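You operate a simulated robot arm through the tools that you are given. There is no shell and no other tool. Be economical: measure what you need, move in short steps, check, and stop when the job is done.

You run a simulated robot arm. Do the job below in one go: nothing can be reset, and whatever is moved stays where it is left.

Task
Set the controls near the top of the slide bench. At the end: the wing nut is turned to tight; the dirty grey filter stands where the black cassette stood; the black cassette from the top of the slide bench is on the mill print on a cream board; the dpi dial is turned to 2400; the swing-arm loupe is set to over the panel; the feed knob is set to feed; whatever was shut is shut again. Leave all else as you found it, and nothing knocked over. The feed knob goes toward x -1.0, y +0.0, z +0.0 (a direction in the base frame), to its stop. The swing-arm loupe goes anticlockwise seen from above, to its stop.

Only the result counts: the job must be done as asked and must still hold three seconds after the hand-in. Knocking over, shifting, dropping, spilling or breaking anything else fails it.

Robot
A 7-joint arm with a two-finger parallel gripper, fixed in place. Base frame: the origin is at the foot of the arm, x ahead of it, y to its left, z up; the work surface is at about z = 800. Readings come in mm, rad, newtons and seconds.
With the tool pointing down near the work surface it reaches from about 240 to 680 mm from the base axis. Its first joint turns from -1.152 to 1.152 rad. Payload 2.4 kg.
The tool frame sits at the grasp point between the pads (the TCP): z along the fingers, y along the line on which they close. The tips reach 30 mm beyond it. The gripper opens to 94 mm. The fingers are 28 mm wide and 10 mm thick; the gripper's body (50 by 96 mm) begins 55 mm behind the TCP.
Orientation is that of the tool frame in the base frame, as [roll, pitch, yaw] about the fixed x, y, z axes, in that order (R = Rz(yaw) Ry(pitch) Rx(roll)). With the fingers straight down and closing along the base's y, the tool's x points along the base's -x, its y along +y and its z along -z.

Tools
- The arm moves only by the tool jog_arm. Its argument "plan" is a list of rows, each an object of numbers (a shift or turn left out is 0, a gripper value left out holds the last): "tx", "ty", "tz": the shift along the base's x, y, z in units of 250 mm (1.0 is 250 mm); "rx", "ry", "rz": the turn, a rotation vector about the base's x, y, z in units of 60 degrees (1.0 is 60 degrees). In form: [{"tx": .., "ty": .., "tz": .., "rx": .., "ry": .., "rz": ..}, ...]. A call has 1 to 10 rows; each row is the pose to reach, as a shift and turn from the pose commanded when the call began. "gripper" is the closure, from 0 (fully open) to 1 (shut), set as the call begins (left out, the last holds). A call with a number of a shift or a turn outside -1 to 1 is refused whole. A row lasts 0.2 s, in which the tool goes at most 50 mm and 0.15 rad; a call with a longer step from one row to the next is refused whole, and so is a gripper value outside its range. A pose out of reach is approached as far as the arm can. The call stops where the force on the tool passes 40 N (or 10 N more than at its start, if that is more) or the arm is blocked; 0.2 s more then pass. Each finger travels about 153 mm/s and halts on what it meets, pressing with about 26 N; the grip force reading is that of the motor and also rises with nothing between the fingers. The clock runs only during rows and for 0.2 s after the last one: add rows that repeat a pose to give the fingers time. It gives the time, the measured TCP pose, the force on the tool (base axes), the opening and the grip force at its end, in the units of the frame above (readings bear some noise), with the torque about the TCP (base axes, N m) and any sound that the robot's microphone picked up.
- Cameras (640 x 400 px; columns grow to the right, rows downward): "scene" is fixed at [47.5, 484.9, 1442.7]; the picture's right is [-0.61, -0.79, 0.00], its down [-0.46, 0.36, -0.81] and it looks along [0.64, -0.50, -0.58] (base axes); focal length 272 px, centre (320, 200). "wrist" rides on the gripper at [76, 14, -102] in the tool frame; the picture's right is [-0.18, 0.98, 0.00], its down [-0.75, -0.14, -0.64] and it looks along [-0.63, -0.12, 0.77] (tool axes); focal length 243 px, centre (320, 200). There is no depth. A picture from a camera that has moved, and an enlarged one, comes with that camera's place and axes in the base frame and with its lens.
- camera(camera): a new picture of that camera. The clock stands still meanwhile.
- close_up(camera, box): a new picture of the part [left, top, right, bottom] of that camera's present view, enlarged. The clock stands still meanwhile.
- job_done(): hands the job in; it is judged then, once.

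Work in short steps. Places have to be worked out from the pictures, the camera data and where the tool is seen: move nearer, look again, correct. Check each grasp and each placing, and mend what went wrong. You have 120 turns and 76 pictures in all, those below and enlarged ones among them. Open the gripper and draw the arm clear of the work before you hand the job in, unless the task says otherwise; then end with one line.

The tools are called after "Call:" as a command line: name --argument value ..., lists and objects as JSON in quotes. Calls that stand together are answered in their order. jog_arm: Moves the arm, as the interface text tells. Its arguments: {"type":"object","properties":{"plan":{"type":"array","items":{"type":"object","properties":{"tx":{"type":"number"},"ty":{"type":"number"},"tz":{"type":"number"},"rx":{"type":"number"},"ry":{"type":"number"},"rz":{"type":"number"}}}},"gripper":{"type":"number"}},"required":["plan"]} The other tools are called the same way: camera (camera) takes a picture; close_up (camera, box) takes an enlarged picture of a part of a camera's view; job_done () hands the job in.

At the start:

```text
time_s: 0.0
tcp_pos: [392.9, -90.9, 1189.5]
ee_rot: [3.141, -0.001, -3.142]
contact_force: [0.6, -0.3, -0.4]
torque: [-0.03, -0.03, -0.01]
opening: 93.8
gripper_force: 0.0
```

scene: 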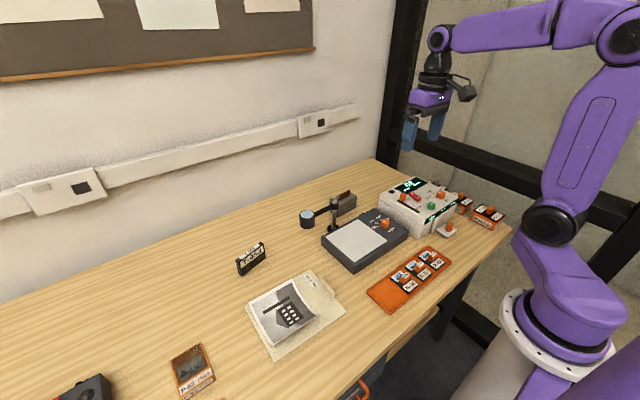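
wrist: 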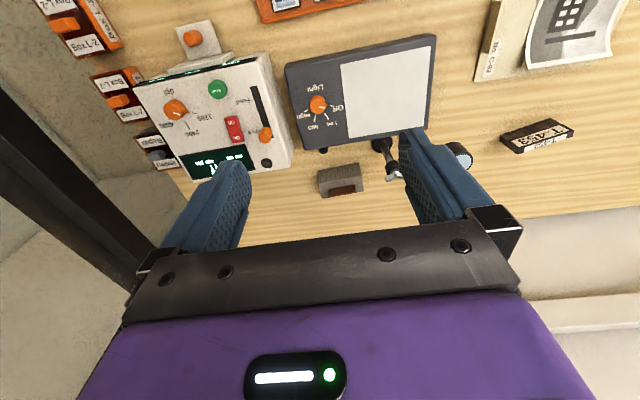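

I begin with enlarged views to identify the parts.

Call:
close_up --camera "scene" --box '[290, 160, 530, 310]'

Call:
close_up --camera "wrist" --box '[40, 0, 360, 200]'

Call:
close_up --camera "scene" --box '[140, 220, 380, 400]'

```text
2.67 times, centred on (410, 235) of scene
camera zoom: at [47.5, 484.9, 1442.7], right [-0.61, -0.79, 0.0], down [-0.46, 0.36, -0.81], along [0.64, -0.5, -0.58], focal length 724 px, centre (80, 107)
```

zoom: 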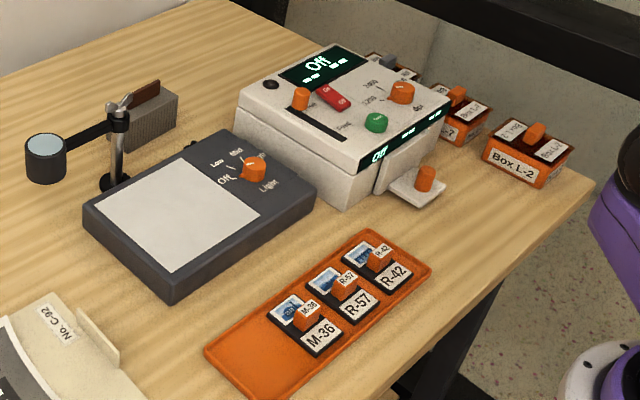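

```text
2.00 times, centred on (200, 100) of wrist
camera zoom: at [317.6, -76.8, 1290.9], right [0.18, 0.98, 0.0], down [0.75, -0.14, 0.64], along [0.63, -0.12, -0.77], focal length 485 px, centre (560, 400)
```

zoom: 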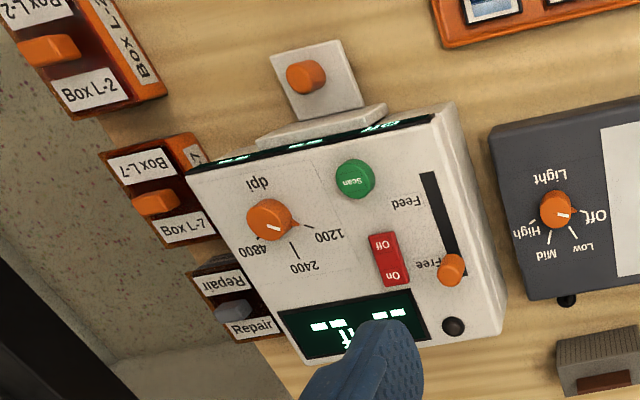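

```text
2.22 times, centred on (260, 310) of scene
camera zoom: at [47.5, 484.9, 1442.7], right [-0.61, -0.79, 0.0], down [-0.46, 0.36, -0.81], along [0.64, -0.5, -0.58], focal length 604 px, centre (453, -44)
```

zoom: 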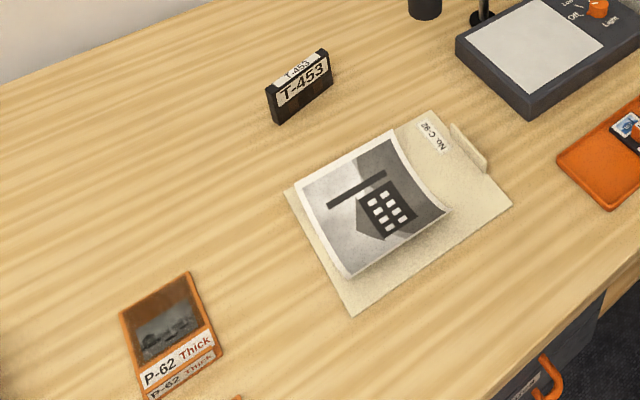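

The grey ribbed block behind the loupe may be the filter. I look closer at that, at the lower-left object and at the drawer.

Call:
close_up --camera "scene" --box '[290, 180, 370, 240]'

Call:
close_up --camera "scene" --box '[0, 320, 420, 400]'

Call:
close_up --camera "scene" --box '[370, 165, 520, 255]'

Call:
close_up --camera "wrist" --box '[280, 90, 480, 215]'

```text
6.67 times, centred on (330, 210) of scene
camera zoom: at [47.5, 484.9, 1442.7], right [-0.61, -0.79, 0.0], down [-0.46, 0.36, -0.81], along [0.64, -0.5, -0.58], focal length 1810 px, centre (253, 133)
```

zoom: 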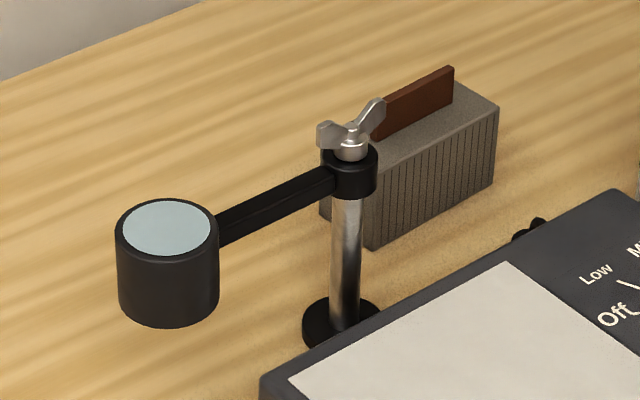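

```text
1.52 times, centred on (210, 360) of scene
camera zoom: at [47.5, 484.9, 1442.7], right [-0.61, -0.79, 0.0], down [-0.46, 0.36, -0.81], along [0.64, -0.5, -0.58], focal length 414 px, centre (488, -44)
```

zoom: 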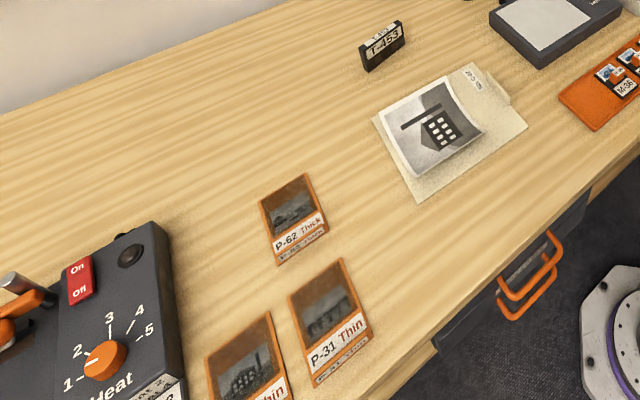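

```text
4.27 times, centred on (445, 210) of scene
camera zoom: at [47.5, 484.9, 1442.7], right [-0.61, -0.79, 0.0], down [-0.46, 0.36, -0.81], along [0.64, -0.5, -0.58], focal length 1159 px, centre (-213, 157)
```

zoom: 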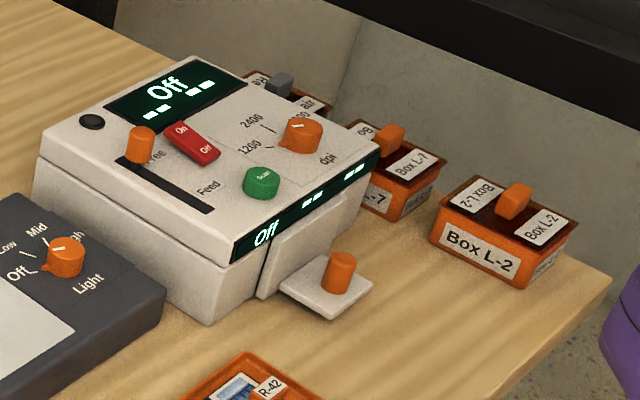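

```text
3.20 times, centred on (380, 152) of wrist
camera zoom: at [317.6, -76.8, 1290.9], right [0.18, 0.98, 0.0], down [0.75, -0.14, 0.64], along [0.63, -0.12, -0.77], focal length 776 px, centre (128, 352)
```

zoom: 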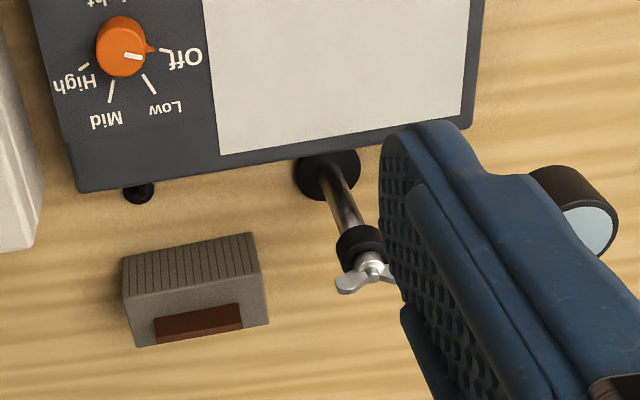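

The grey ribbed block with a brown tab looks like the filter, at about (645,-100). The cassette is at about (612,303) and the print at about (409,285). I move the wrist camera toward the cassette first.

Call:
jog_arm --plan '[{"tx": 0.05, "ty": 0.16, "tz": -0.07}, {"tx": 0.1, "ty": 0.32, "tz": -0.14}, {"tx": 0.15, "ty": 0.48, "tz": -0.21}, {"tx": 0.2, "ty": 0.64, "tz": -0.28}, {"tx": 0.25, "ty": 0.8, "tz": -0.35}, {"tx": 0.28, "ty": 0.96, "tz": -0.42}]' --gripper 0

Call:
jog_arm --plan '[{"tx": 0.05, "ty": 0.15, "tz": -0.08}, {"tx": 0.1, "ty": 0.3, "tz": -0.16}, {"tx": 0.15, "ty": 0.45, "tz": -0.24}, {"tx": 0.2, "ty": 0.6, "tz": -0.3}]'

Call:
camera --camera "wrist"

```text
time_s: 1.4
tcp_pos: [461.8, 148.8, 1083.9]
ee_rot: [-3.141, 0.003, -3.141]
contact_force: [-0.6, -0.3, -0.9]
torque: [0.01, 0.01, 0.0]
opening: 93.8
gripper_force: 0.0
```

```text
time_s: 2.4
tcp_pos: [517.7, 297.6, 1008.5]
ee_rot: [3.14, 0.0, -3.141]
contact_force: [-0.3, -1.2, 0.6]
torque: [0.01, 0.0, 0.02]
opening: 93.8
gripper_force: 0.0
```

```text
66 pictures are left
camera wrist: at [440.7, 310.8, 1109.1], right [0.18, 0.98, 0.0], down [0.75, -0.14, 0.64], along [0.63, -0.12, -0.77], focal length 243 px, centre (320, 200)
```

wrist: 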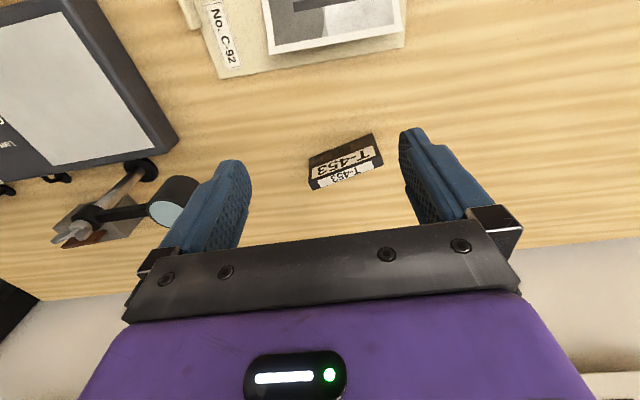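

Call:
close_up --camera "wrist" --box '[285, 115, 405, 205]'

```text
4.44 times, centred on (345, 160) of wrist
camera zoom: at [440.7, 310.8, 1109.1], right [0.18, 0.98, 0.0], down [0.75, -0.14, 0.64], along [0.63, -0.12, -0.77], focal length 1078 px, centre (209, 378)
```

zoom: 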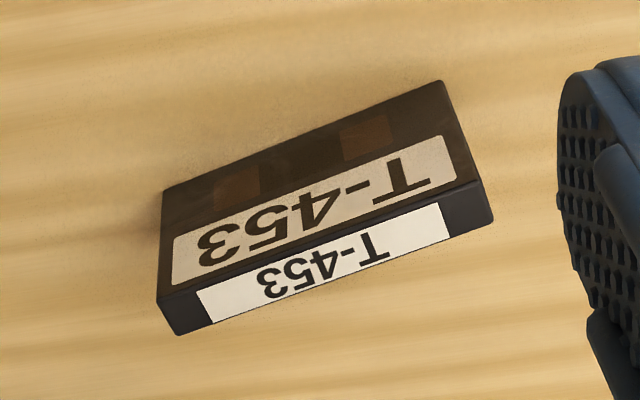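

Cassette found: centre about (610,310), 94 long, 14 thick, 60 tall, turned about +13.6°. I turn the gripper so it closes across the thickness, above the cassette.

Call:
jog_arm --plan '[{"tx": 0.04, "rz": -0.14}, {"tx": 0.09, "rz": -0.28}, {"tx": 0.14, "rz": -0.42}, {"tx": 0.19, "rz": -0.56}, {"tx": 0.24, "rz": -0.7}, {"tx": 0.29, "rz": -0.84}, {"tx": 0.33, "ty": 0.02, "rz": -0.97}]'

Call:
jog_arm --plan '[{"tx": 0.01, "ty": 0.02, "tz": -0.1, "rz": -0.12}, {"tx": 0.03, "ty": 0.03, "tz": -0.2, "rz": -0.24}, {"tx": 0.04, "ty": 0.04, "tz": -0.3, "rz": -0.303}, {"tx": 0.04, "ty": 0.04, "tz": -0.3, "rz": -0.303}]'

Call:
camera --camera "wrist"

```text
time_s: 4.0
tcp_pos: [595.8, 303.0, 1008.3]
ee_rot: [-3.141, 0.001, 2.121]
contact_force: [-0.4, -0.1, 0.9]
torque: [0.02, 0.0, -0.02]
opening: 94.0
gripper_force: 0.1
```

```text
time_s: 5.0
tcp_pos: [606.3, 314.8, 935.1]
ee_rot: [-3.142, 0.0, 1.807]
contact_force: [1.2, 0.4, 0.3]
torque: [0.0, 0.02, 0.01]
opening: 94.2
gripper_force: 0.2
```

```text
64 pictures are left
camera wrist: at [603.7, 392.4, 1035.9], right [1.0, 0.05, 0.0], down [0.04, -0.77, 0.64], along [0.03, -0.64, -0.77], focal length 243 px, centre (320, 200)
```

wrist: 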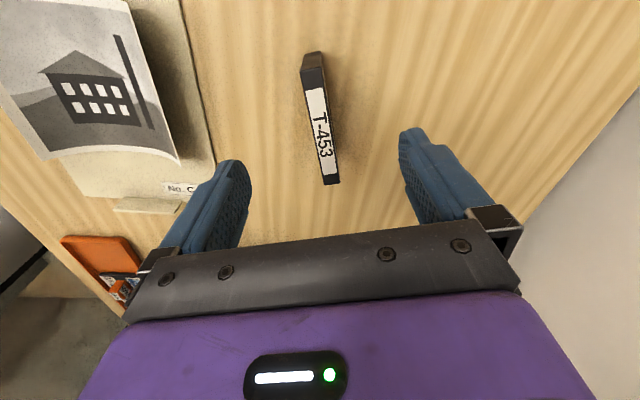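

The view confirms the cassette centre at (610,311). I lower to about z 852.

Call:
jog_arm --plan '[{"tx": 0.015, "ty": -0.016, "tz": -0.1}, {"tx": 0.015, "ty": -0.016, "tz": -0.2}, {"tx": 0.015, "ty": -0.016, "tz": -0.27}, {"tx": 0.015, "ty": -0.016, "tz": -0.33}, {"tx": 0.015, "ty": -0.016, "tz": -0.33}]'

Call:
camera --camera "wrist"

```text
time_s: 6.2
tcp_pos: [610.9, 309.1, 851.1]
ee_rot: [3.141, 0.0, 1.808]
contact_force: [0.8, -0.9, 0.2]
torque: [-0.05, 0.02, 0.02]
opening: 94.1
gripper_force: 0.1
```

```text
63 pictures are left
camera wrist: at [606.6, 386.0, 952.8], right [1.0, 0.05, 0.0], down [0.04, -0.77, 0.64], along [0.03, -0.64, -0.77], focal length 243 px, centre (320, 200)
```

wrist: 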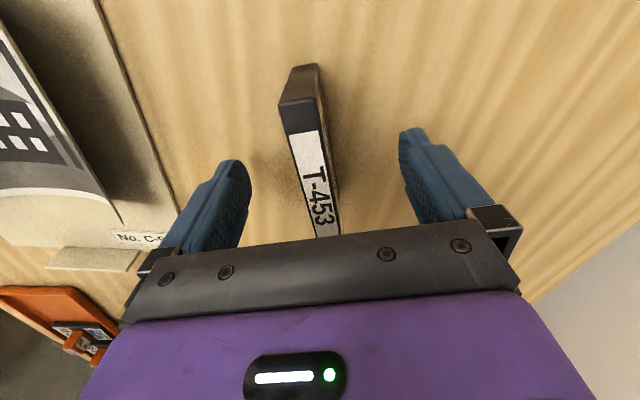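

Aligned. I close on it and wait for the fingers.

Call:
jog_arm --plan '[{}, {}, {}]' --gripper 1

Call:
jog_arm --plan '[{"tz": 0.1}, {"tz": 0.2}, {"tz": 0.35}, {"tz": 0.35}]'

Call:
camera --camera "wrist"

```text
time_s: 7.0
tcp_pos: [609.6, 308.1, 851.6]
ee_rot: [3.141, 0.0, 1.809]
contact_force: [-0.4, 0.7, 0.8]
torque: [0.0, -0.02, -0.01]
opening: 18.4
gripper_force: 25.7
```

```text
time_s: 8.0
tcp_pos: [607.9, 308.4, 939.2]
ee_rot: [-3.141, 0.001, 1.809]
contact_force: [0.2, -0.1, -0.4]
torque: [-0.04, 0.0, 0.05]
opening: 18.7
gripper_force: 26.1
```

```text
62 pictures are left
camera wrist: at [604.4, 386.3, 1040.9], right [1.0, 0.05, 0.0], down [0.04, -0.77, 0.64], along [0.03, -0.64, -0.77], focal length 243 px, centre (320, 200)
```

wrist: 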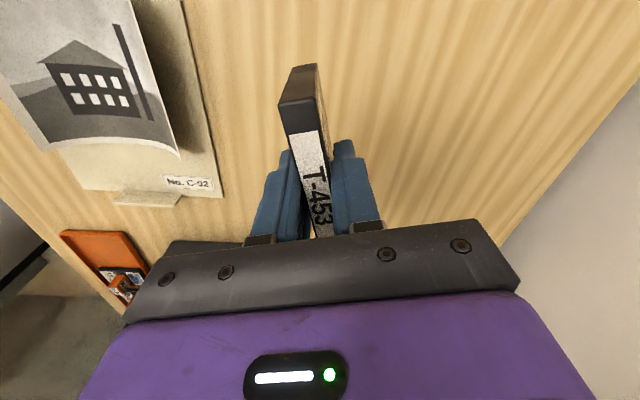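

The cassette is held (18.5 mm thick). I look at the print's shape before placing.

Call:
close_up --camera "scene" --box '[236, 260, 356, 365]'

Call:
jog_arm --plan '[{"tx": -0.1, "ty": 0.02, "tz": 0.15, "rz": 0.14}, {"tx": -0.2, "ty": 0.02, "tz": 0.3, "rz": 0.28}, {"tx": -0.35, "ty": 0.02, "tz": 0.4, "rz": 0.42}, {"tx": -0.5, "ty": 0.02, "tz": 0.4, "rz": 0.56}, {"tx": -0.65, "ty": 0.02, "tz": 0.4, "rz": 0.7}, {"tx": -0.8, "ty": 0.02, "tz": 0.4, "rz": 0.84}, {"tx": -0.9, "ty": 0.02, "tz": 0.4, "rz": 0.97}, {"tx": -0.99, "ty": 0.02, "tz": 0.4, "rz": 0.97}]'

Call:
camera --camera "wrist"

```text
3.81 times, centred on (296, 312) of scene
camera zoom: at [47.5, 484.9, 1442.7], right [-0.61, -0.79, 0.0], down [-0.46, 0.36, -0.81], along [0.64, -0.5, -0.58], focal length 1034 px, centre (411, -229)
```

zoom: 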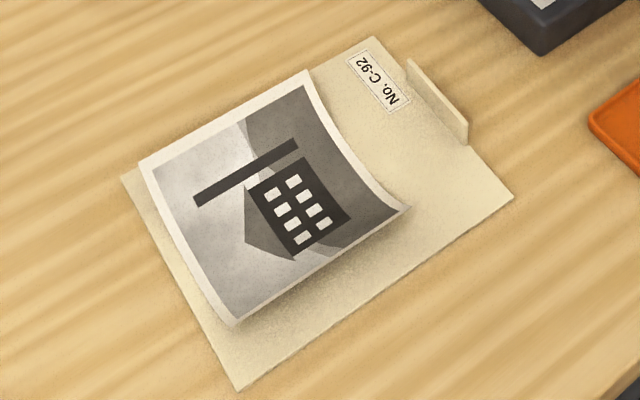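

```text
time_s: 9.8
tcp_pos: [362.1, 316.4, 1041.3]
ee_rot: [-3.141, 0.001, 2.826]
contact_force: [-0.4, 0.1, -1.0]
torque: [0.03, 0.01, -0.01]
opening: 18.5
gripper_force: 25.9
```

```text
60 pictures are left
camera wrist: at [294.8, 353.1, 1142.7], right [0.48, 0.88, 0.0], down [0.67, -0.37, 0.64], along [0.56, -0.31, -0.77], focal length 243 px, centre (320, 200)
```

wrist: 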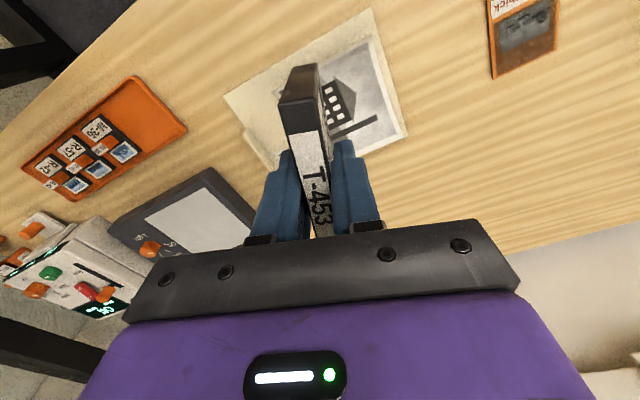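

The print curls up at its near (low x) end and is flat along its far edge (x about 495, y 234 to 373). I'll stand the cassette there along y, at about (474,304).

Call:
jog_arm --plan '[{"tx": 0.06, "rz": -0.14}, {"tx": 0.12, "rz": -0.28}, {"tx": 0.18, "rz": -0.42}, {"tx": 0.24, "rz": -0.56}, {"tx": 0.3, "rz": -0.7}, {"tx": 0.36, "rz": -0.84}, {"tx": 0.42, "ty": -0.02, "rz": -0.97}]'

Call:
jog_arm --plan '[{"tx": 0.02, "ty": -0.01, "tz": -0.1, "rz": -0.12}, {"tx": 0.03, "ty": -0.02, "tz": -0.25, "rz": -0.228}, {"tx": 0.03, "ty": -0.03, "tz": -0.4, "rz": -0.228}, {"tx": 0.03, "ty": -0.03, "tz": -0.5, "rz": -0.228}, {"tx": 0.03, "ty": -0.03, "tz": -0.5, "rz": -0.228}]'

Call:
camera --camera "wrist"

Call:
close_up --camera "scene" --box '[216, 220, 356, 345]'

```text
time_s: 11.4
tcp_pos: [467.2, 310.8, 1041.0]
ee_rot: [3.14, 0.001, 1.806]
contact_force: [0.6, 1.1, -0.3]
torque: [0.0, 0.0, 0.01]
opening: 18.6
gripper_force: 26.2
```

```text
time_s: 12.6
tcp_pos: [473.4, 303.0, 915.2]
ee_rot: [3.141, 0.0, 1.571]
contact_force: [0.1, -0.6, 0.1]
torque: [-0.01, 0.01, 0.0]
opening: 18.6
gripper_force: 26.2
```

```text
59 pictures are left
camera wrist: at [487.7, 379.3, 1016.9], right [0.98, -0.18, 0.0], down [-0.14, -0.75, 0.64], along [-0.12, -0.63, -0.77], focal length 243 px, centre (320, 200)
```

wrist: 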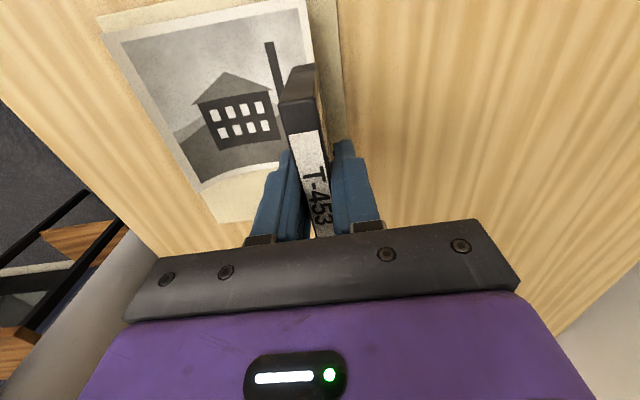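

```text
3.20 times, centred on (286, 282) of scene
camera zoom: at [47.5, 484.9, 1442.7], right [-0.61, -0.79, 0.0], down [-0.46, 0.36, -0.81], along [0.64, -0.5, -0.58], focal length 869 px, centre (429, -64)
```

zoom: 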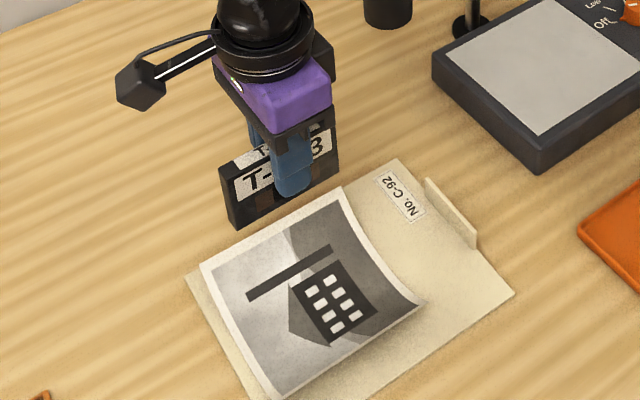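

The wrist view puts the print's far edge at about x 477, so I shift to x 458 and lower in steps until contact.

Call:
jog_arm --plan '[{"tx": -0.062, "tz": -0.05}, {"tx": -0.062, "tz": -0.1}, {"tx": -0.062, "tz": -0.15}, {"tx": -0.062, "tz": -0.18}, {"tx": -0.062, "tz": -0.18}]'

Call:
close_up --camera "scene" --box '[216, 220, 356, 345]'

Call:
camera --camera "wrist"

```text
time_s: 13.8
tcp_pos: [457.4, 301.1, 868.6]
ee_rot: [-3.141, 0.003, 1.572]
contact_force: [-0.6, -0.3, -0.9]
torque: [0.02, 0.0, -0.04]
opening: 18.7
gripper_force: 25.5
```

```text
3.20 times, centred on (286, 282) of scene
camera zoom: at [47.5, 484.9, 1442.7], right [-0.61, -0.79, 0.0], down [-0.46, 0.36, -0.81], along [0.64, -0.5, -0.58], focal length 869 px, centre (429, -64)
```

zoom: 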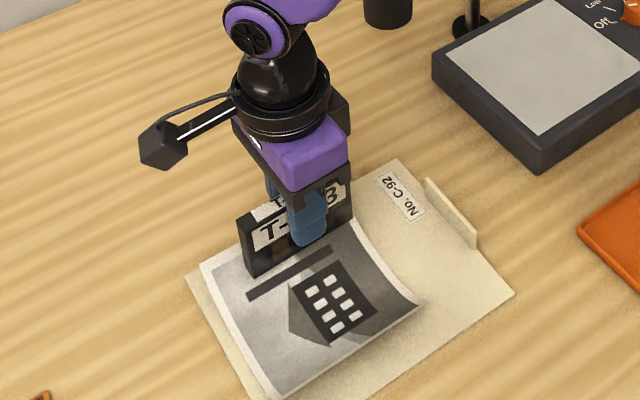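

```text
56 pictures are left
camera wrist: at [472.9, 378.8, 970.7], right [0.98, -0.18, 0.0], down [-0.14, -0.75, 0.64], along [-0.12, -0.63, -0.77], focal length 243 px, centre (320, 200)
```

wrist: 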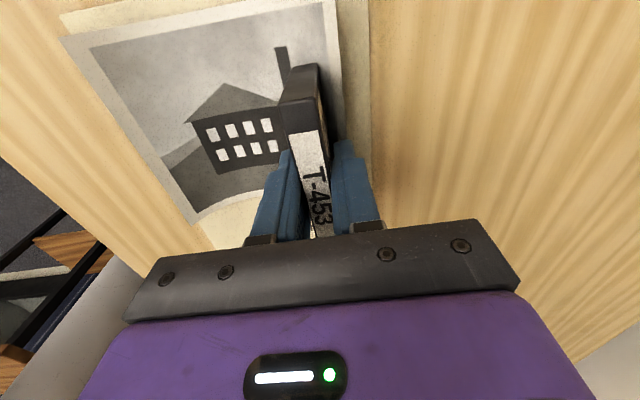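

Position over the print's flat strip looks right. I nudge +5 mm in y and lower gently to find contact.

Call:
jog_arm --plan '[{"ty": 0.02, "tz": -0.01}, {"ty": 0.02, "tz": -0.02}, {"ty": 0.02, "tz": -0.03}, {"ty": 0.02, "tz": -0.035}, {"ty": 0.02, "tz": -0.04}, {"ty": 0.02, "tz": -0.04}]'

Call:
close_up --camera "scene" --box '[246, 260, 316, 315]'

```text
time_s: 15.2
tcp_pos: [459.0, 308.1, 858.6]
ee_rot: [-3.14, 0.0, 1.572]
contact_force: [0.3, -0.3, 0.0]
torque: [-0.03, -0.02, 0.01]
opening: 18.6
gripper_force: 25.9
```

```text
7.27 times, centred on (281, 288) of scene
camera zoom: at [47.5, 484.9, 1442.7], right [-0.61, -0.79, 0.0], down [-0.46, 0.36, -0.81], along [0.64, -0.5, -0.58], focal length 1975 px, centre (604, -436)
```

zoom: 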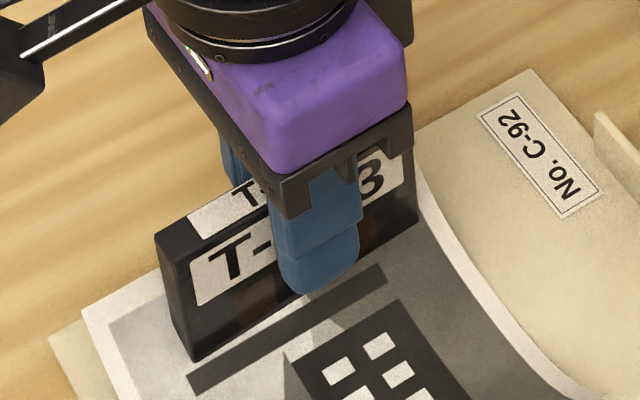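

No contact yet. I continue in 1 mm steps.

Call:
jog_arm --plan '[{"tz": -0.004}, {"tz": -0.008}, {"tz": -0.012}, {"tz": -0.016}, {"tz": -0.016}]'

```text
time_s: 16.4
tcp_pos: [458.4, 307.7, 853.6]
ee_rot: [3.14, 0.0, 1.571]
contact_force: [-0.7, -0.3, 5.5]
torque: [-0.11, 0.07, -0.05]
opening: 18.5
gripper_force: 26.0
```

Light contact (5.5 N) at z 853.6. I release and rise.

Call:
jog_arm --plan '[{}, {}, {}]' --gripper 0.5

Call:
jog_arm --plan '[{"tz": 0.1}, {"tz": 0.25}, {"tz": 0.4}, {"tz": 0.6}]'

Call:
close_up --camera "scene" --box '[216, 220, 356, 345]'

Call:
camera --camera "wrist"

```text
time_s: 17.2
tcp_pos: [458.6, 307.1, 855.1]
ee_rot: [3.141, 0.001, 1.572]
contact_force: [-0.3, -0.4, 0.2]
torque: [-0.04, -0.01, 0.0]
opening: 46.9
gripper_force: 0.1
```

```text
time_s: 18.2
tcp_pos: [456.8, 305.6, 1006.1]
ee_rot: [-3.14, 0.002, 1.571]
contact_force: [-0.2, -0.3, -0.2]
torque: [0.03, 0.01, -0.03]
opening: 46.9
gripper_force: 0.1
```

```text
3.20 times, centred on (286, 282) of scene
camera zoom: at [47.5, 484.9, 1442.7], right [-0.61, -0.79, 0.0], down [-0.46, 0.36, -0.81], along [0.64, -0.5, -0.58], focal length 869 px, centre (429, -64)
```

zoom: 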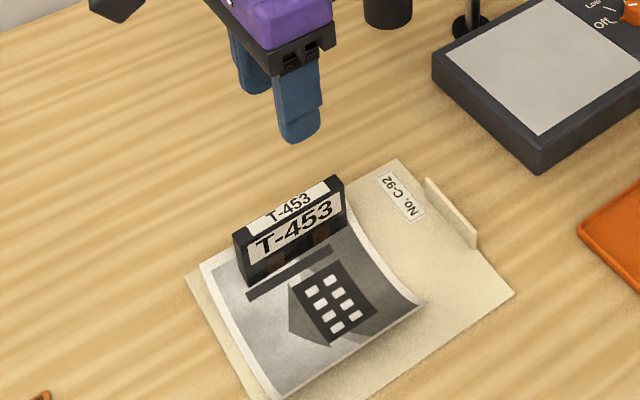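

```text
53 pictures are left
camera wrist: at [471.8, 382.4, 1107.3], right [0.98, -0.18, 0.0], down [-0.14, -0.75, 0.64], along [-0.12, -0.63, -0.77], focal length 243 px, centre (320, 200)
```

wrist: 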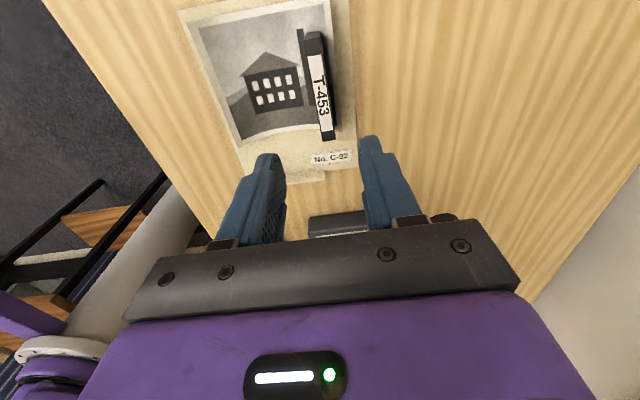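

Call:
close_up --camera "scene" --box '[256, 262, 306, 302]'

```text
10.00 times, centred on (281, 282) of scene
camera zoom: at [47.5, 484.9, 1442.7], right [-0.61, -0.79, 0.0], down [-0.46, 0.36, -0.81], along [0.64, -0.5, -0.58], focal length 2716 px, centre (710, -620)
```

zoom: 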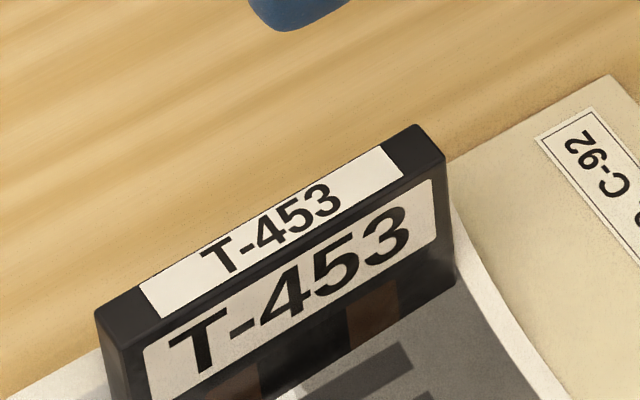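

The cassette stands on the print. Next I move to view the filter, wing nut and loupe from the +y side.

Call:
jog_arm --plan '[{"tx": 0.1, "ty": -0.16, "tz": 0.02}, {"tx": 0.2, "ty": -0.32, "tz": 0.05}, {"tx": 0.3, "ty": -0.48, "tz": 0.1}, {"tx": 0.4, "ty": -0.64, "tz": 0.12}, {"tx": 0.5, "ty": -0.8, "tz": 0.12}, {"tx": 0.6, "ty": -0.95, "tz": 0.12}, {"tx": 0.6, "ty": -0.95, "tz": 0.12}]' --gripper 0.25

Call:
camera --camera "wrist"

```text
time_s: 19.8
tcp_pos: [606.2, 69.6, 1033.3]
ee_rot: [-3.141, 0.001, 1.571]
contact_force: [0.2, -0.2, 0.5]
torque: [0.01, 0.04, 0.0]
opening: 70.4
gripper_force: 0.0
```

```text
51 pictures are left
camera wrist: at [621.6, 146.0, 1134.8], right [0.98, -0.18, 0.0], down [-0.14, -0.75, 0.64], along [-0.12, -0.63, -0.77], focal length 243 px, centre (320, 200)
```

wrist: 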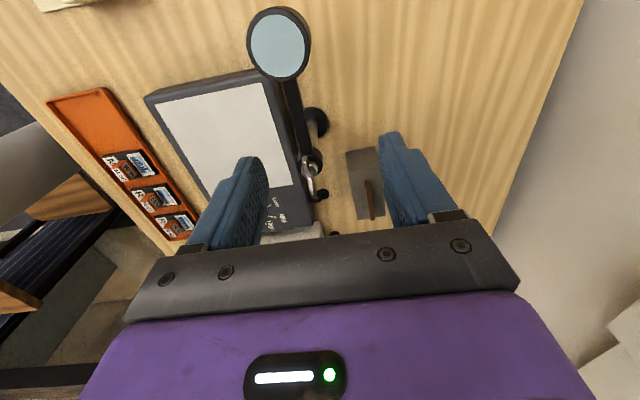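

Call:
close_up --camera "wrist" --box '[230, 0, 400, 230]'

```text
1.74 times, centred on (315, 115) of wrist
camera zoom: at [621.6, 146.0, 1134.8], right [0.98, -0.18, 0.0], down [-0.14, -0.75, 0.64], along [-0.12, -0.63, -0.77], focal length 422 px, centre (329, 348)
```

zoom: 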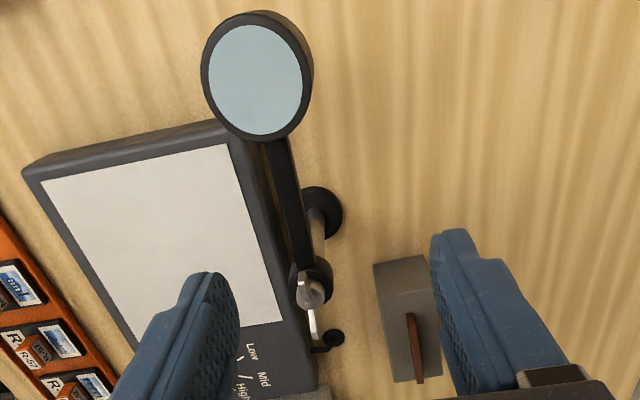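

Filter block: x about 626–672, y -41 to -134, top about 854, tab to about 872. I move above its centre and check.

Call:
jog_arm --plan '[{"tx": 0.05, "ty": -0.16}, {"tx": 0.1, "ty": -0.32}, {"tx": 0.15, "ty": -0.48, "tz": -0.05}, {"tx": 0.172, "ty": -0.632, "tz": -0.2}, {"tx": 0.172, "ty": -0.632, "tz": -0.3}, {"tx": 0.172, "ty": -0.632, "tz": -0.35}, {"tx": 0.172, "ty": -0.632, "tz": -0.35}]' --gripper 0.05

Call:
camera --camera "wrist"

Call:
close_up --camera "scene" --box '[290, 130, 410, 230]'

```text
refused: row 4 steps farther than a row can; nothing moved
```

```text
49 pictures are left
camera wrist: at [621.6, 146.0, 1134.8], right [0.98, -0.18, 0.0], down [-0.14, -0.75, 0.64], along [-0.12, -0.63, -0.77], focal length 243 px, centre (320, 200)
```

wrist: 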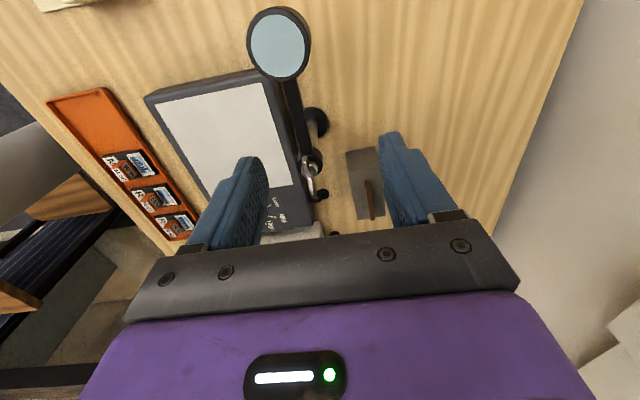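

```text
4.00 times, centred on (350, 180) of scene
camera zoom: at [47.5, 484.9, 1442.7], right [-0.61, -0.79, 0.0], down [-0.46, 0.36, -0.81], along [0.64, -0.5, -0.58], focal length 1086 px, centre (200, 280)
```

zoom: 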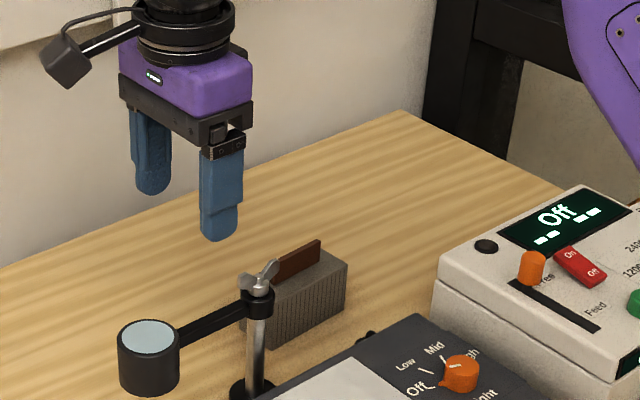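

One step was too long, so I resend with shorter ones.

Call:
jog_arm --plan '[{"tx": 0.05, "ty": -0.16}, {"tx": 0.1, "ty": -0.32}, {"tx": 0.15, "ty": -0.48, "tz": -0.05}, {"tx": 0.172, "ty": -0.632, "tz": -0.1}, {"tx": 0.172, "ty": -0.632, "tz": -0.25}, {"tx": 0.172, "ty": -0.632, "tz": -0.35}, {"tx": 0.172, "ty": -0.632, "tz": -0.35}]' --gripper 0.05

Call:
camera --camera "wrist"

Call:
close_up --camera "scene" --box '[290, 130, 410, 230]'

```text
time_s: 21.4
tcp_pos: [654.3, -85.4, 948.4]
ee_rot: [-3.141, 0.0, 1.571]
contact_force: [-0.2, 0.4, -0.3]
torque: [0.01, -0.06, -0.02]
opening: 89.3
gripper_force: 0.1
```

```text
47 pictures are left
camera wrist: at [667.4, -9.8, 1049.4], right [0.98, -0.18, 0.0], down [-0.14, -0.75, 0.64], along [-0.12, -0.63, -0.77], focal length 243 px, centre (320, 200)
```

wrist: 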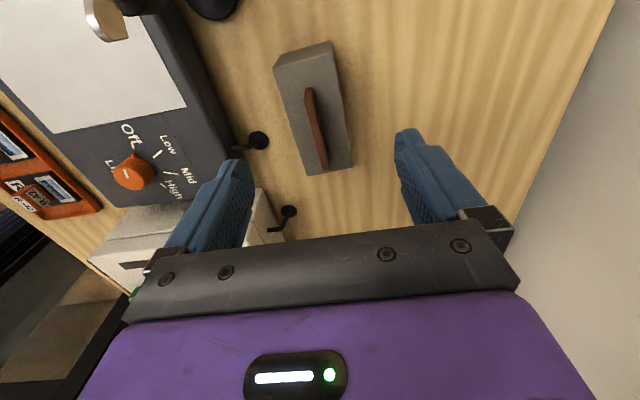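

```text
4.00 times, centred on (350, 180) of scene
camera zoom: at [47.5, 484.9, 1442.7], right [-0.61, -0.79, 0.0], down [-0.46, 0.36, -0.81], along [0.64, -0.5, -0.58], focal length 1086 px, centre (200, 280)
```

zoom: 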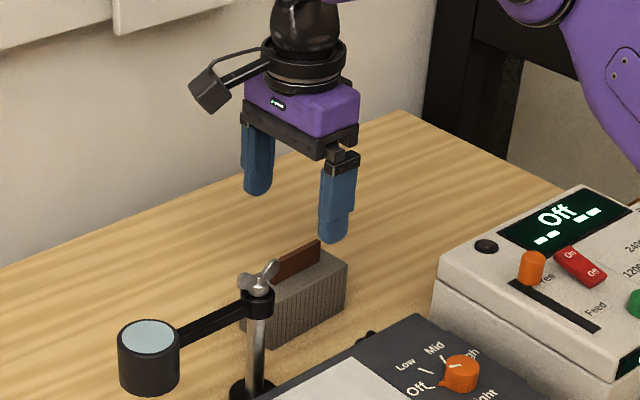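

The filter centre is at about (650.5,-91). I descend over it to z about 850 and close.

Call:
jog_arm --plan '[{"tx": -0.014, "ty": -0.018, "tz": -0.1}, {"tx": -0.014, "ty": -0.018, "tz": -0.2}, {"tx": -0.014, "ty": -0.018, "tz": -0.3}, {"tx": -0.014, "ty": -0.018, "tz": -0.39}, {"tx": -0.014, "ty": -0.018, "tz": -0.39}]'

Call:
jog_arm --plan '[{}, {}, {}]' --gripper 1

Call:
camera --camera "wrist"

```text
time_s: 22.6
tcp_pos: [647.8, -93.1, 850.3]
ee_rot: [-3.141, 0.0, 1.571]
contact_force: [0.3, -0.6, -0.3]
torque: [0.01, 0.02, 0.01]
opening: 89.2
gripper_force: 0.0
```

```text
time_s: 23.4
tcp_pos: [648.0, -93.3, 850.3]
ee_rot: [-3.14, 0.0, 1.572]
contact_force: [-0.1, 0.1, 0.0]
torque: [-0.05, 0.04, 0.02]
opening: 49.6
gripper_force: 26.2
```

```text
45 pictures are left
camera wrist: at [662.9, -17.0, 950.8], right [0.98, -0.18, 0.0], down [-0.14, -0.75, 0.64], along [-0.12, -0.63, -0.77], focal length 243 px, centre (320, 200)
```

wrist: 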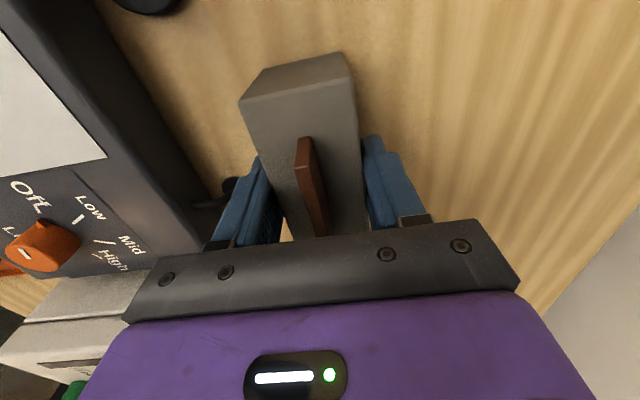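

Filter gripped (49.6 mm). I lift it high and carry it over the loupe to the cassette's old spot.

Call:
jog_arm --plan '[{"tz": 0.1}, {"tz": 0.25}, {"tz": 0.4}, {"tz": 0.55}, {"tz": 0.7}, {"tz": 0.7}]'

Call:
jog_arm --plan '[{"tx": -0.02, "ty": 0.1}, {"tx": -0.04, "ty": 0.25}, {"tx": -0.06, "ty": 0.4}, {"tx": -0.08, "ty": 0.55}, {"tx": -0.1, "ty": 0.7, "rz": 0.05}, {"tx": -0.12, "ty": 0.85, "rz": 0.1}, {"tx": -0.14, "ty": 0.98, "rz": 0.15}]'

Call:
jog_arm --plan '[{"tx": -0.01, "ty": 0.15, "rz": 0.03}, {"tx": -0.015, "ty": 0.3, "rz": 0.07}, {"tx": -0.015, "ty": 0.45, "rz": 0.07}, {"tx": -0.015, "ty": 0.6, "tz": -0.05, "rz": 0.07}, {"tx": -0.015, "ty": 0.625, "tz": -0.2, "rz": 0.07}, {"tx": -0.015, "ty": 0.625, "tz": -0.35, "rz": 0.07}, {"tx": -0.015, "ty": 0.625, "tz": -0.45, "rz": 0.07}, {"tx": -0.015, "ty": 0.625, "tz": -0.45, "rz": 0.07}]'

Call:
camera --camera "wrist"

```text
time_s: 24.8
tcp_pos: [645.1, -93.0, 1025.3]
ee_rot: [-3.141, -0.001, 1.572]
contact_force: [0.1, 0.8, 0.1]
torque: [0.01, 0.02, 0.01]
opening: 50.0
gripper_force: 26.5
```

```text
time_s: 26.4
tcp_pos: [614.3, 150.5, 1028.5]
ee_rot: [-3.142, -0.001, 1.727]
contact_force: [-0.2, 0.7, -1.2]
torque: [0.0, -0.03, -0.01]
opening: 49.5
gripper_force: 26.1
```

```text
time_s: 28.2
tcp_pos: [612.1, 308.4, 913.0]
ee_rot: [3.141, 0.0, 1.802]
contact_force: [-0.2, -0.3, -0.3]
torque: [-0.04, 0.01, 0.02]
opening: 49.4
gripper_force: 25.6
```

```text
44 pictures are left
camera wrist: at [608.3, 386.7, 1014.4], right [1.0, 0.04, 0.0], down [0.03, -0.77, 0.64], along [0.03, -0.64, -0.77], focal length 243 px, centre (320, 200)
```

wrist: 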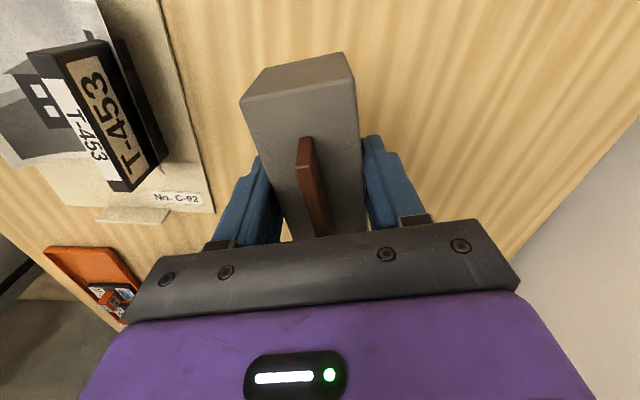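

On target at (612,308). I lower to just above the table, then feel for contact.

Call:
jog_arm --plan '[{"tx": -0.006, "tz": -0.1}, {"tx": -0.006, "tz": -0.2}, {"tx": -0.006, "tz": -0.235}, {"tx": -0.006, "tz": -0.24}, {"tx": -0.006, "tz": -0.245}, {"tx": -0.006, "tz": -0.25}, {"tx": -0.006, "tz": -0.255}, {"tx": -0.006, "tz": -0.255}]'

```text
time_s: 30.0
tcp_pos: [608.3, 309.6, 849.9]
ee_rot: [-3.141, 0.002, 1.802]
contact_force: [-0.5, 0.1, 0.6]
torque: [-0.01, 0.04, 0.01]
opening: 49.8
gripper_force: 26.7
```

Call:
jog_arm --plan '[{"tz": -0.003}, {"tz": -0.006}, {"tz": -0.006}]'

```text
time_s: 30.8
tcp_pos: [609.1, 309.3, 849.7]
ee_rot: [3.138, -0.001, 1.8]
contact_force: [-4.7, 0.2, 16.8]
torque: [-0.15, 0.24, 0.03]
opening: 49.7
gripper_force: 26.0
```

Contact reached. I release and rise.

Call:
jog_arm --plan '[{"tz": 0.004}, {"tz": 0.004}, {"tz": 0.004}]' --gripper 0

Call:
jog_arm --plan '[{"tz": 0.1}, {"tz": 0.25}, {"tz": 0.4}, {"tz": 0.6}, {"tz": 0.72}]'

Call:
camera --camera "scene"

```text
time_s: 31.6
tcp_pos: [608.8, 309.6, 849.3]
ee_rot: [-3.141, 0.0, 1.801]
contact_force: [0.3, -0.1, 0.2]
torque: [0.02, 0.02, 0.02]
opening: 93.9
gripper_force: 0.0
```

```text
time_s: 32.8
tcp_pos: [608.3, 308.5, 1030.6]
ee_rot: [3.141, 0.0, 1.801]
contact_force: [-0.2, 0.6, 0.3]
torque: [0.03, 0.04, 0.04]
opening: 94.2
gripper_force: 0.0
```

```text
43 pictures are left
```

scene: 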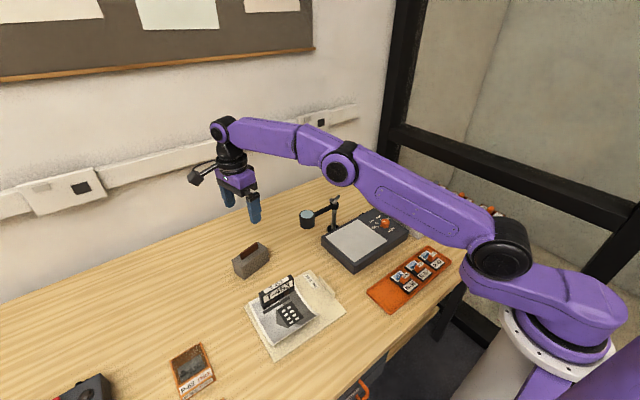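

Filter stands in place. Next is the loupe: I take a wrist view from here, since it lies straight ahead of the camera.

Call:
camera --camera "wrist"

Call:
close_up --camera "scene" --box '[290, 185, 350, 240]'

```text
42 pictures are left
camera wrist: at [606.0, 384.2, 1131.3], right [1.0, 0.04, 0.0], down [0.03, -0.77, 0.64], along [0.03, -0.64, -0.77], focal length 243 px, centre (320, 200)
```

wrist: 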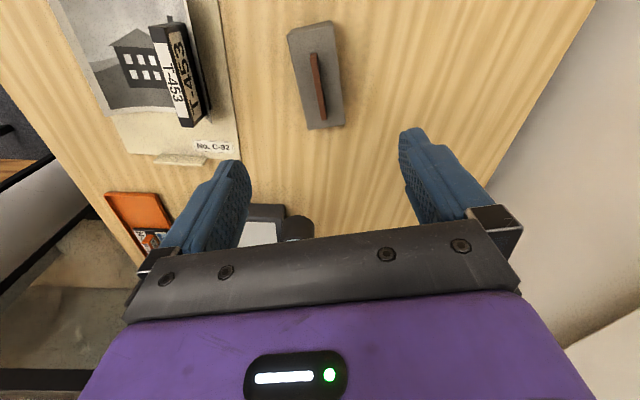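

```text
7.27 times, centred on (320, 212) of scene
camera zoom: at [47.5, 484.9, 1442.7], right [-0.61, -0.79, 0.0], down [-0.46, 0.36, -0.81], along [0.64, -0.5, -0.58], focal length 1975 px, centre (320, 109)
```

zoom: 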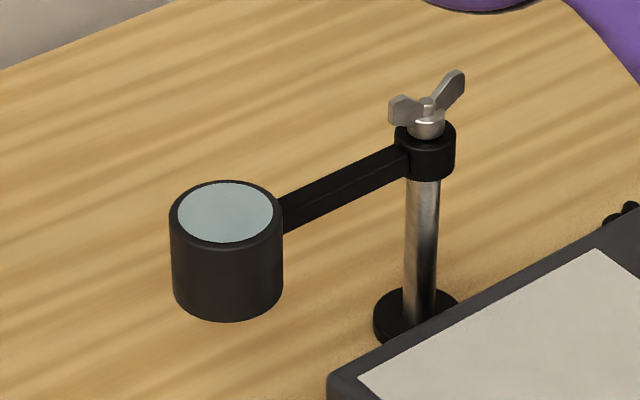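

Loupe: about 48 mm wide, z 850–893, centre about (580,121), with the pole at (586,16). I close the gripper and come down on its +x side.

Call:
jog_arm --plan '[{"tx": 0.03, "ty": -0.15}, {"tx": 0.06, "ty": -0.3}, {"tx": 0.09, "ty": -0.45}, {"tx": 0.12, "ty": -0.6}, {"tx": 0.14, "ty": -0.74}, {"tx": 0.14, "ty": -0.74, "tz": -0.15}, {"tx": 0.14, "ty": -0.74, "tz": -0.3}, {"tx": 0.14, "ty": -0.74, "tz": -0.3}]' --gripper 1

Call:
camera --camera "wrist"

Call:
close_up --camera "scene" --box '[280, 155, 370, 240]'

```text
time_s: 34.6
tcp_pos: [641.2, 122.8, 952.7]
ee_rot: [3.141, 0.001, 1.803]
contact_force: [0.4, -0.1, 0.3]
torque: [0.01, -0.04, -0.01]
opening: 0.1
gripper_force: 26.0
```

```text
40 pictures are left
camera wrist: at [638.9, 200.6, 1053.3], right [1.0, 0.04, 0.0], down [0.03, -0.77, 0.64], along [0.03, -0.64, -0.77], focal length 243 px, centre (320, 200)
```

wrist: 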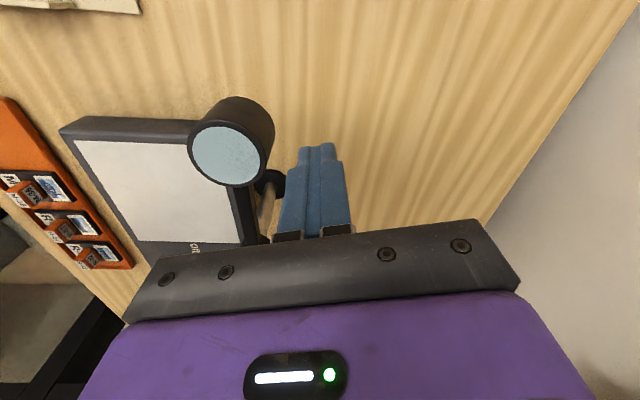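

```text
4.71 times, centred on (325, 198) of scene
camera zoom: at [47.5, 484.9, 1442.7], right [-0.61, -0.79, 0.0], down [-0.46, 0.36, -0.81], along [0.64, -0.5, -0.58], focal length 1278 px, centre (296, 212)
```

zoom: 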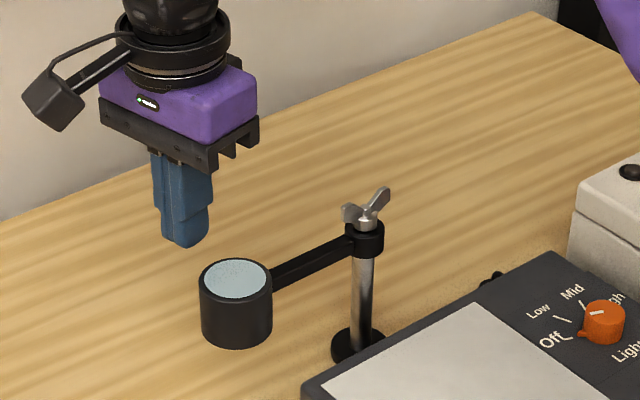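

Loupe centre is at about (575,108), radius about 27. I descend beside it and sweep along the arc part way.

Call:
jog_arm --plan '[{"tz": -0.12}, {"tz": -0.235}, {"tx": -0.05, "ty": -0.05, "tz": -0.235}, {"tx": -0.1, "ty": -0.075, "tz": -0.235}, {"tx": -0.16, "ty": -0.057, "tz": -0.235}, {"tx": -0.225, "ty": -0.051, "tz": -0.235}, {"tx": -0.288, "ty": -0.057, "tz": -0.235}, {"tx": -0.288, "ty": -0.057, "tz": -0.235}]'

Call:
close_up --camera "scene" --box '[280, 155, 370, 240]'

```text
time_s: 36.4
tcp_pos: [572.1, 110.2, 895.3]
ee_rot: [-3.14, -0.001, 1.801]
contact_force: [0.0, 0.1, 0.8]
torque: [0.03, -0.03, 0.04]
opening: 0.0
gripper_force: 25.9
```

```text
4.71 times, centred on (325, 198) of scene
camera zoom: at [47.5, 484.9, 1442.7], right [-0.61, -0.79, 0.0], down [-0.46, 0.36, -0.81], along [0.64, -0.5, -0.58], focal length 1278 px, centre (296, 212)
```

zoom: 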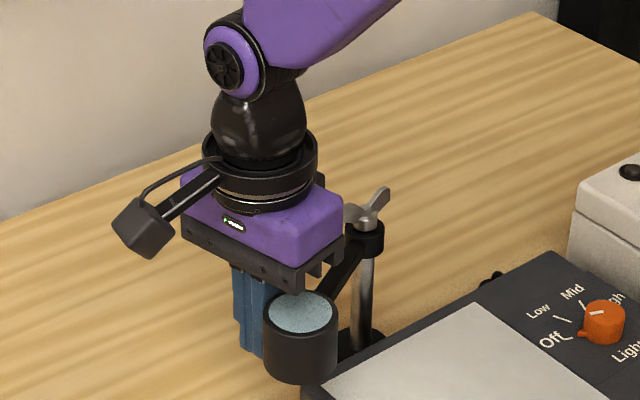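

The loupe follows. I continue the arc toward its stop.

Call:
jog_arm --plan '[{"tx": -0.074, "ty": -0.024}, {"tx": -0.132, "ty": -0.05}, {"tx": -0.184, "ty": -0.087}, {"tx": -0.23, "ty": -0.132}, {"tx": -0.252, "ty": -0.158}, {"tx": -0.268, "ty": -0.184}, {"tx": -0.268, "ty": -0.184}]'

Call:
close_up --camera "scene" --box '[280, 155, 400, 270]'

```text
time_s: 38.0
tcp_pos: [506.1, 60.8, 894.6]
ee_rot: [3.142, -0.002, 1.801]
contact_force: [0.2, -0.1, 0.0]
torque: [-0.01, 0.0, 0.01]
opening: 0.0
gripper_force: 26.0
```

```text
3.48 times, centred on (340, 212) of scene
camera zoom: at [47.5, 484.9, 1442.7], right [-0.61, -0.79, 0.0], down [-0.46, 0.36, -0.81], along [0.64, -0.5, -0.58], focal length 945 px, centre (250, 156)
```

zoom: 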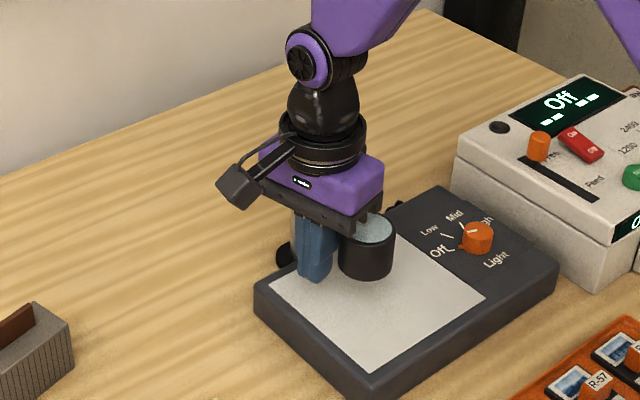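

No stop force yet. I continue in smaller steps.

Call:
jog_arm --plan '[{"tx": -0.016, "ty": -0.024}, {"tx": -0.03, "ty": -0.045}, {"tx": -0.035, "ty": -0.06}, {"tx": -0.04, "ty": -0.075}, {"tx": -0.043, "ty": -0.09}, {"tx": -0.046, "ty": -0.107}, {"tx": -0.046, "ty": -0.107}]'

Call:
close_up --camera "scene" --box '[280, 155, 400, 270]'

```text
time_s: 39.4
tcp_pos: [494.7, 45.8, 896.6]
ee_rot: [3.13, 0.0, 1.815]
contact_force: [4.3, 7.3, -2.4]
torque: [-0.01, 0.02, -0.02]
opening: 0.1
gripper_force: 26.1
stopped in row 6: the force on the tool passed its limit (the readings are from after the stop); the commanded pose is now the measured one
```

```text
3.48 times, centred on (340, 212) of scene
camera zoom: at [47.6, 485.1, 1442.7], right [-0.61, -0.79, 0.0], down [-0.46, 0.36, -0.81], along [0.64, -0.5, -0.58], focal length 945 px, centre (250, 156)
```

zoom: 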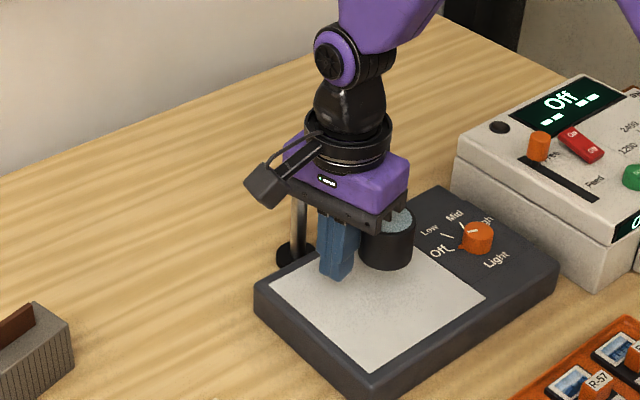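

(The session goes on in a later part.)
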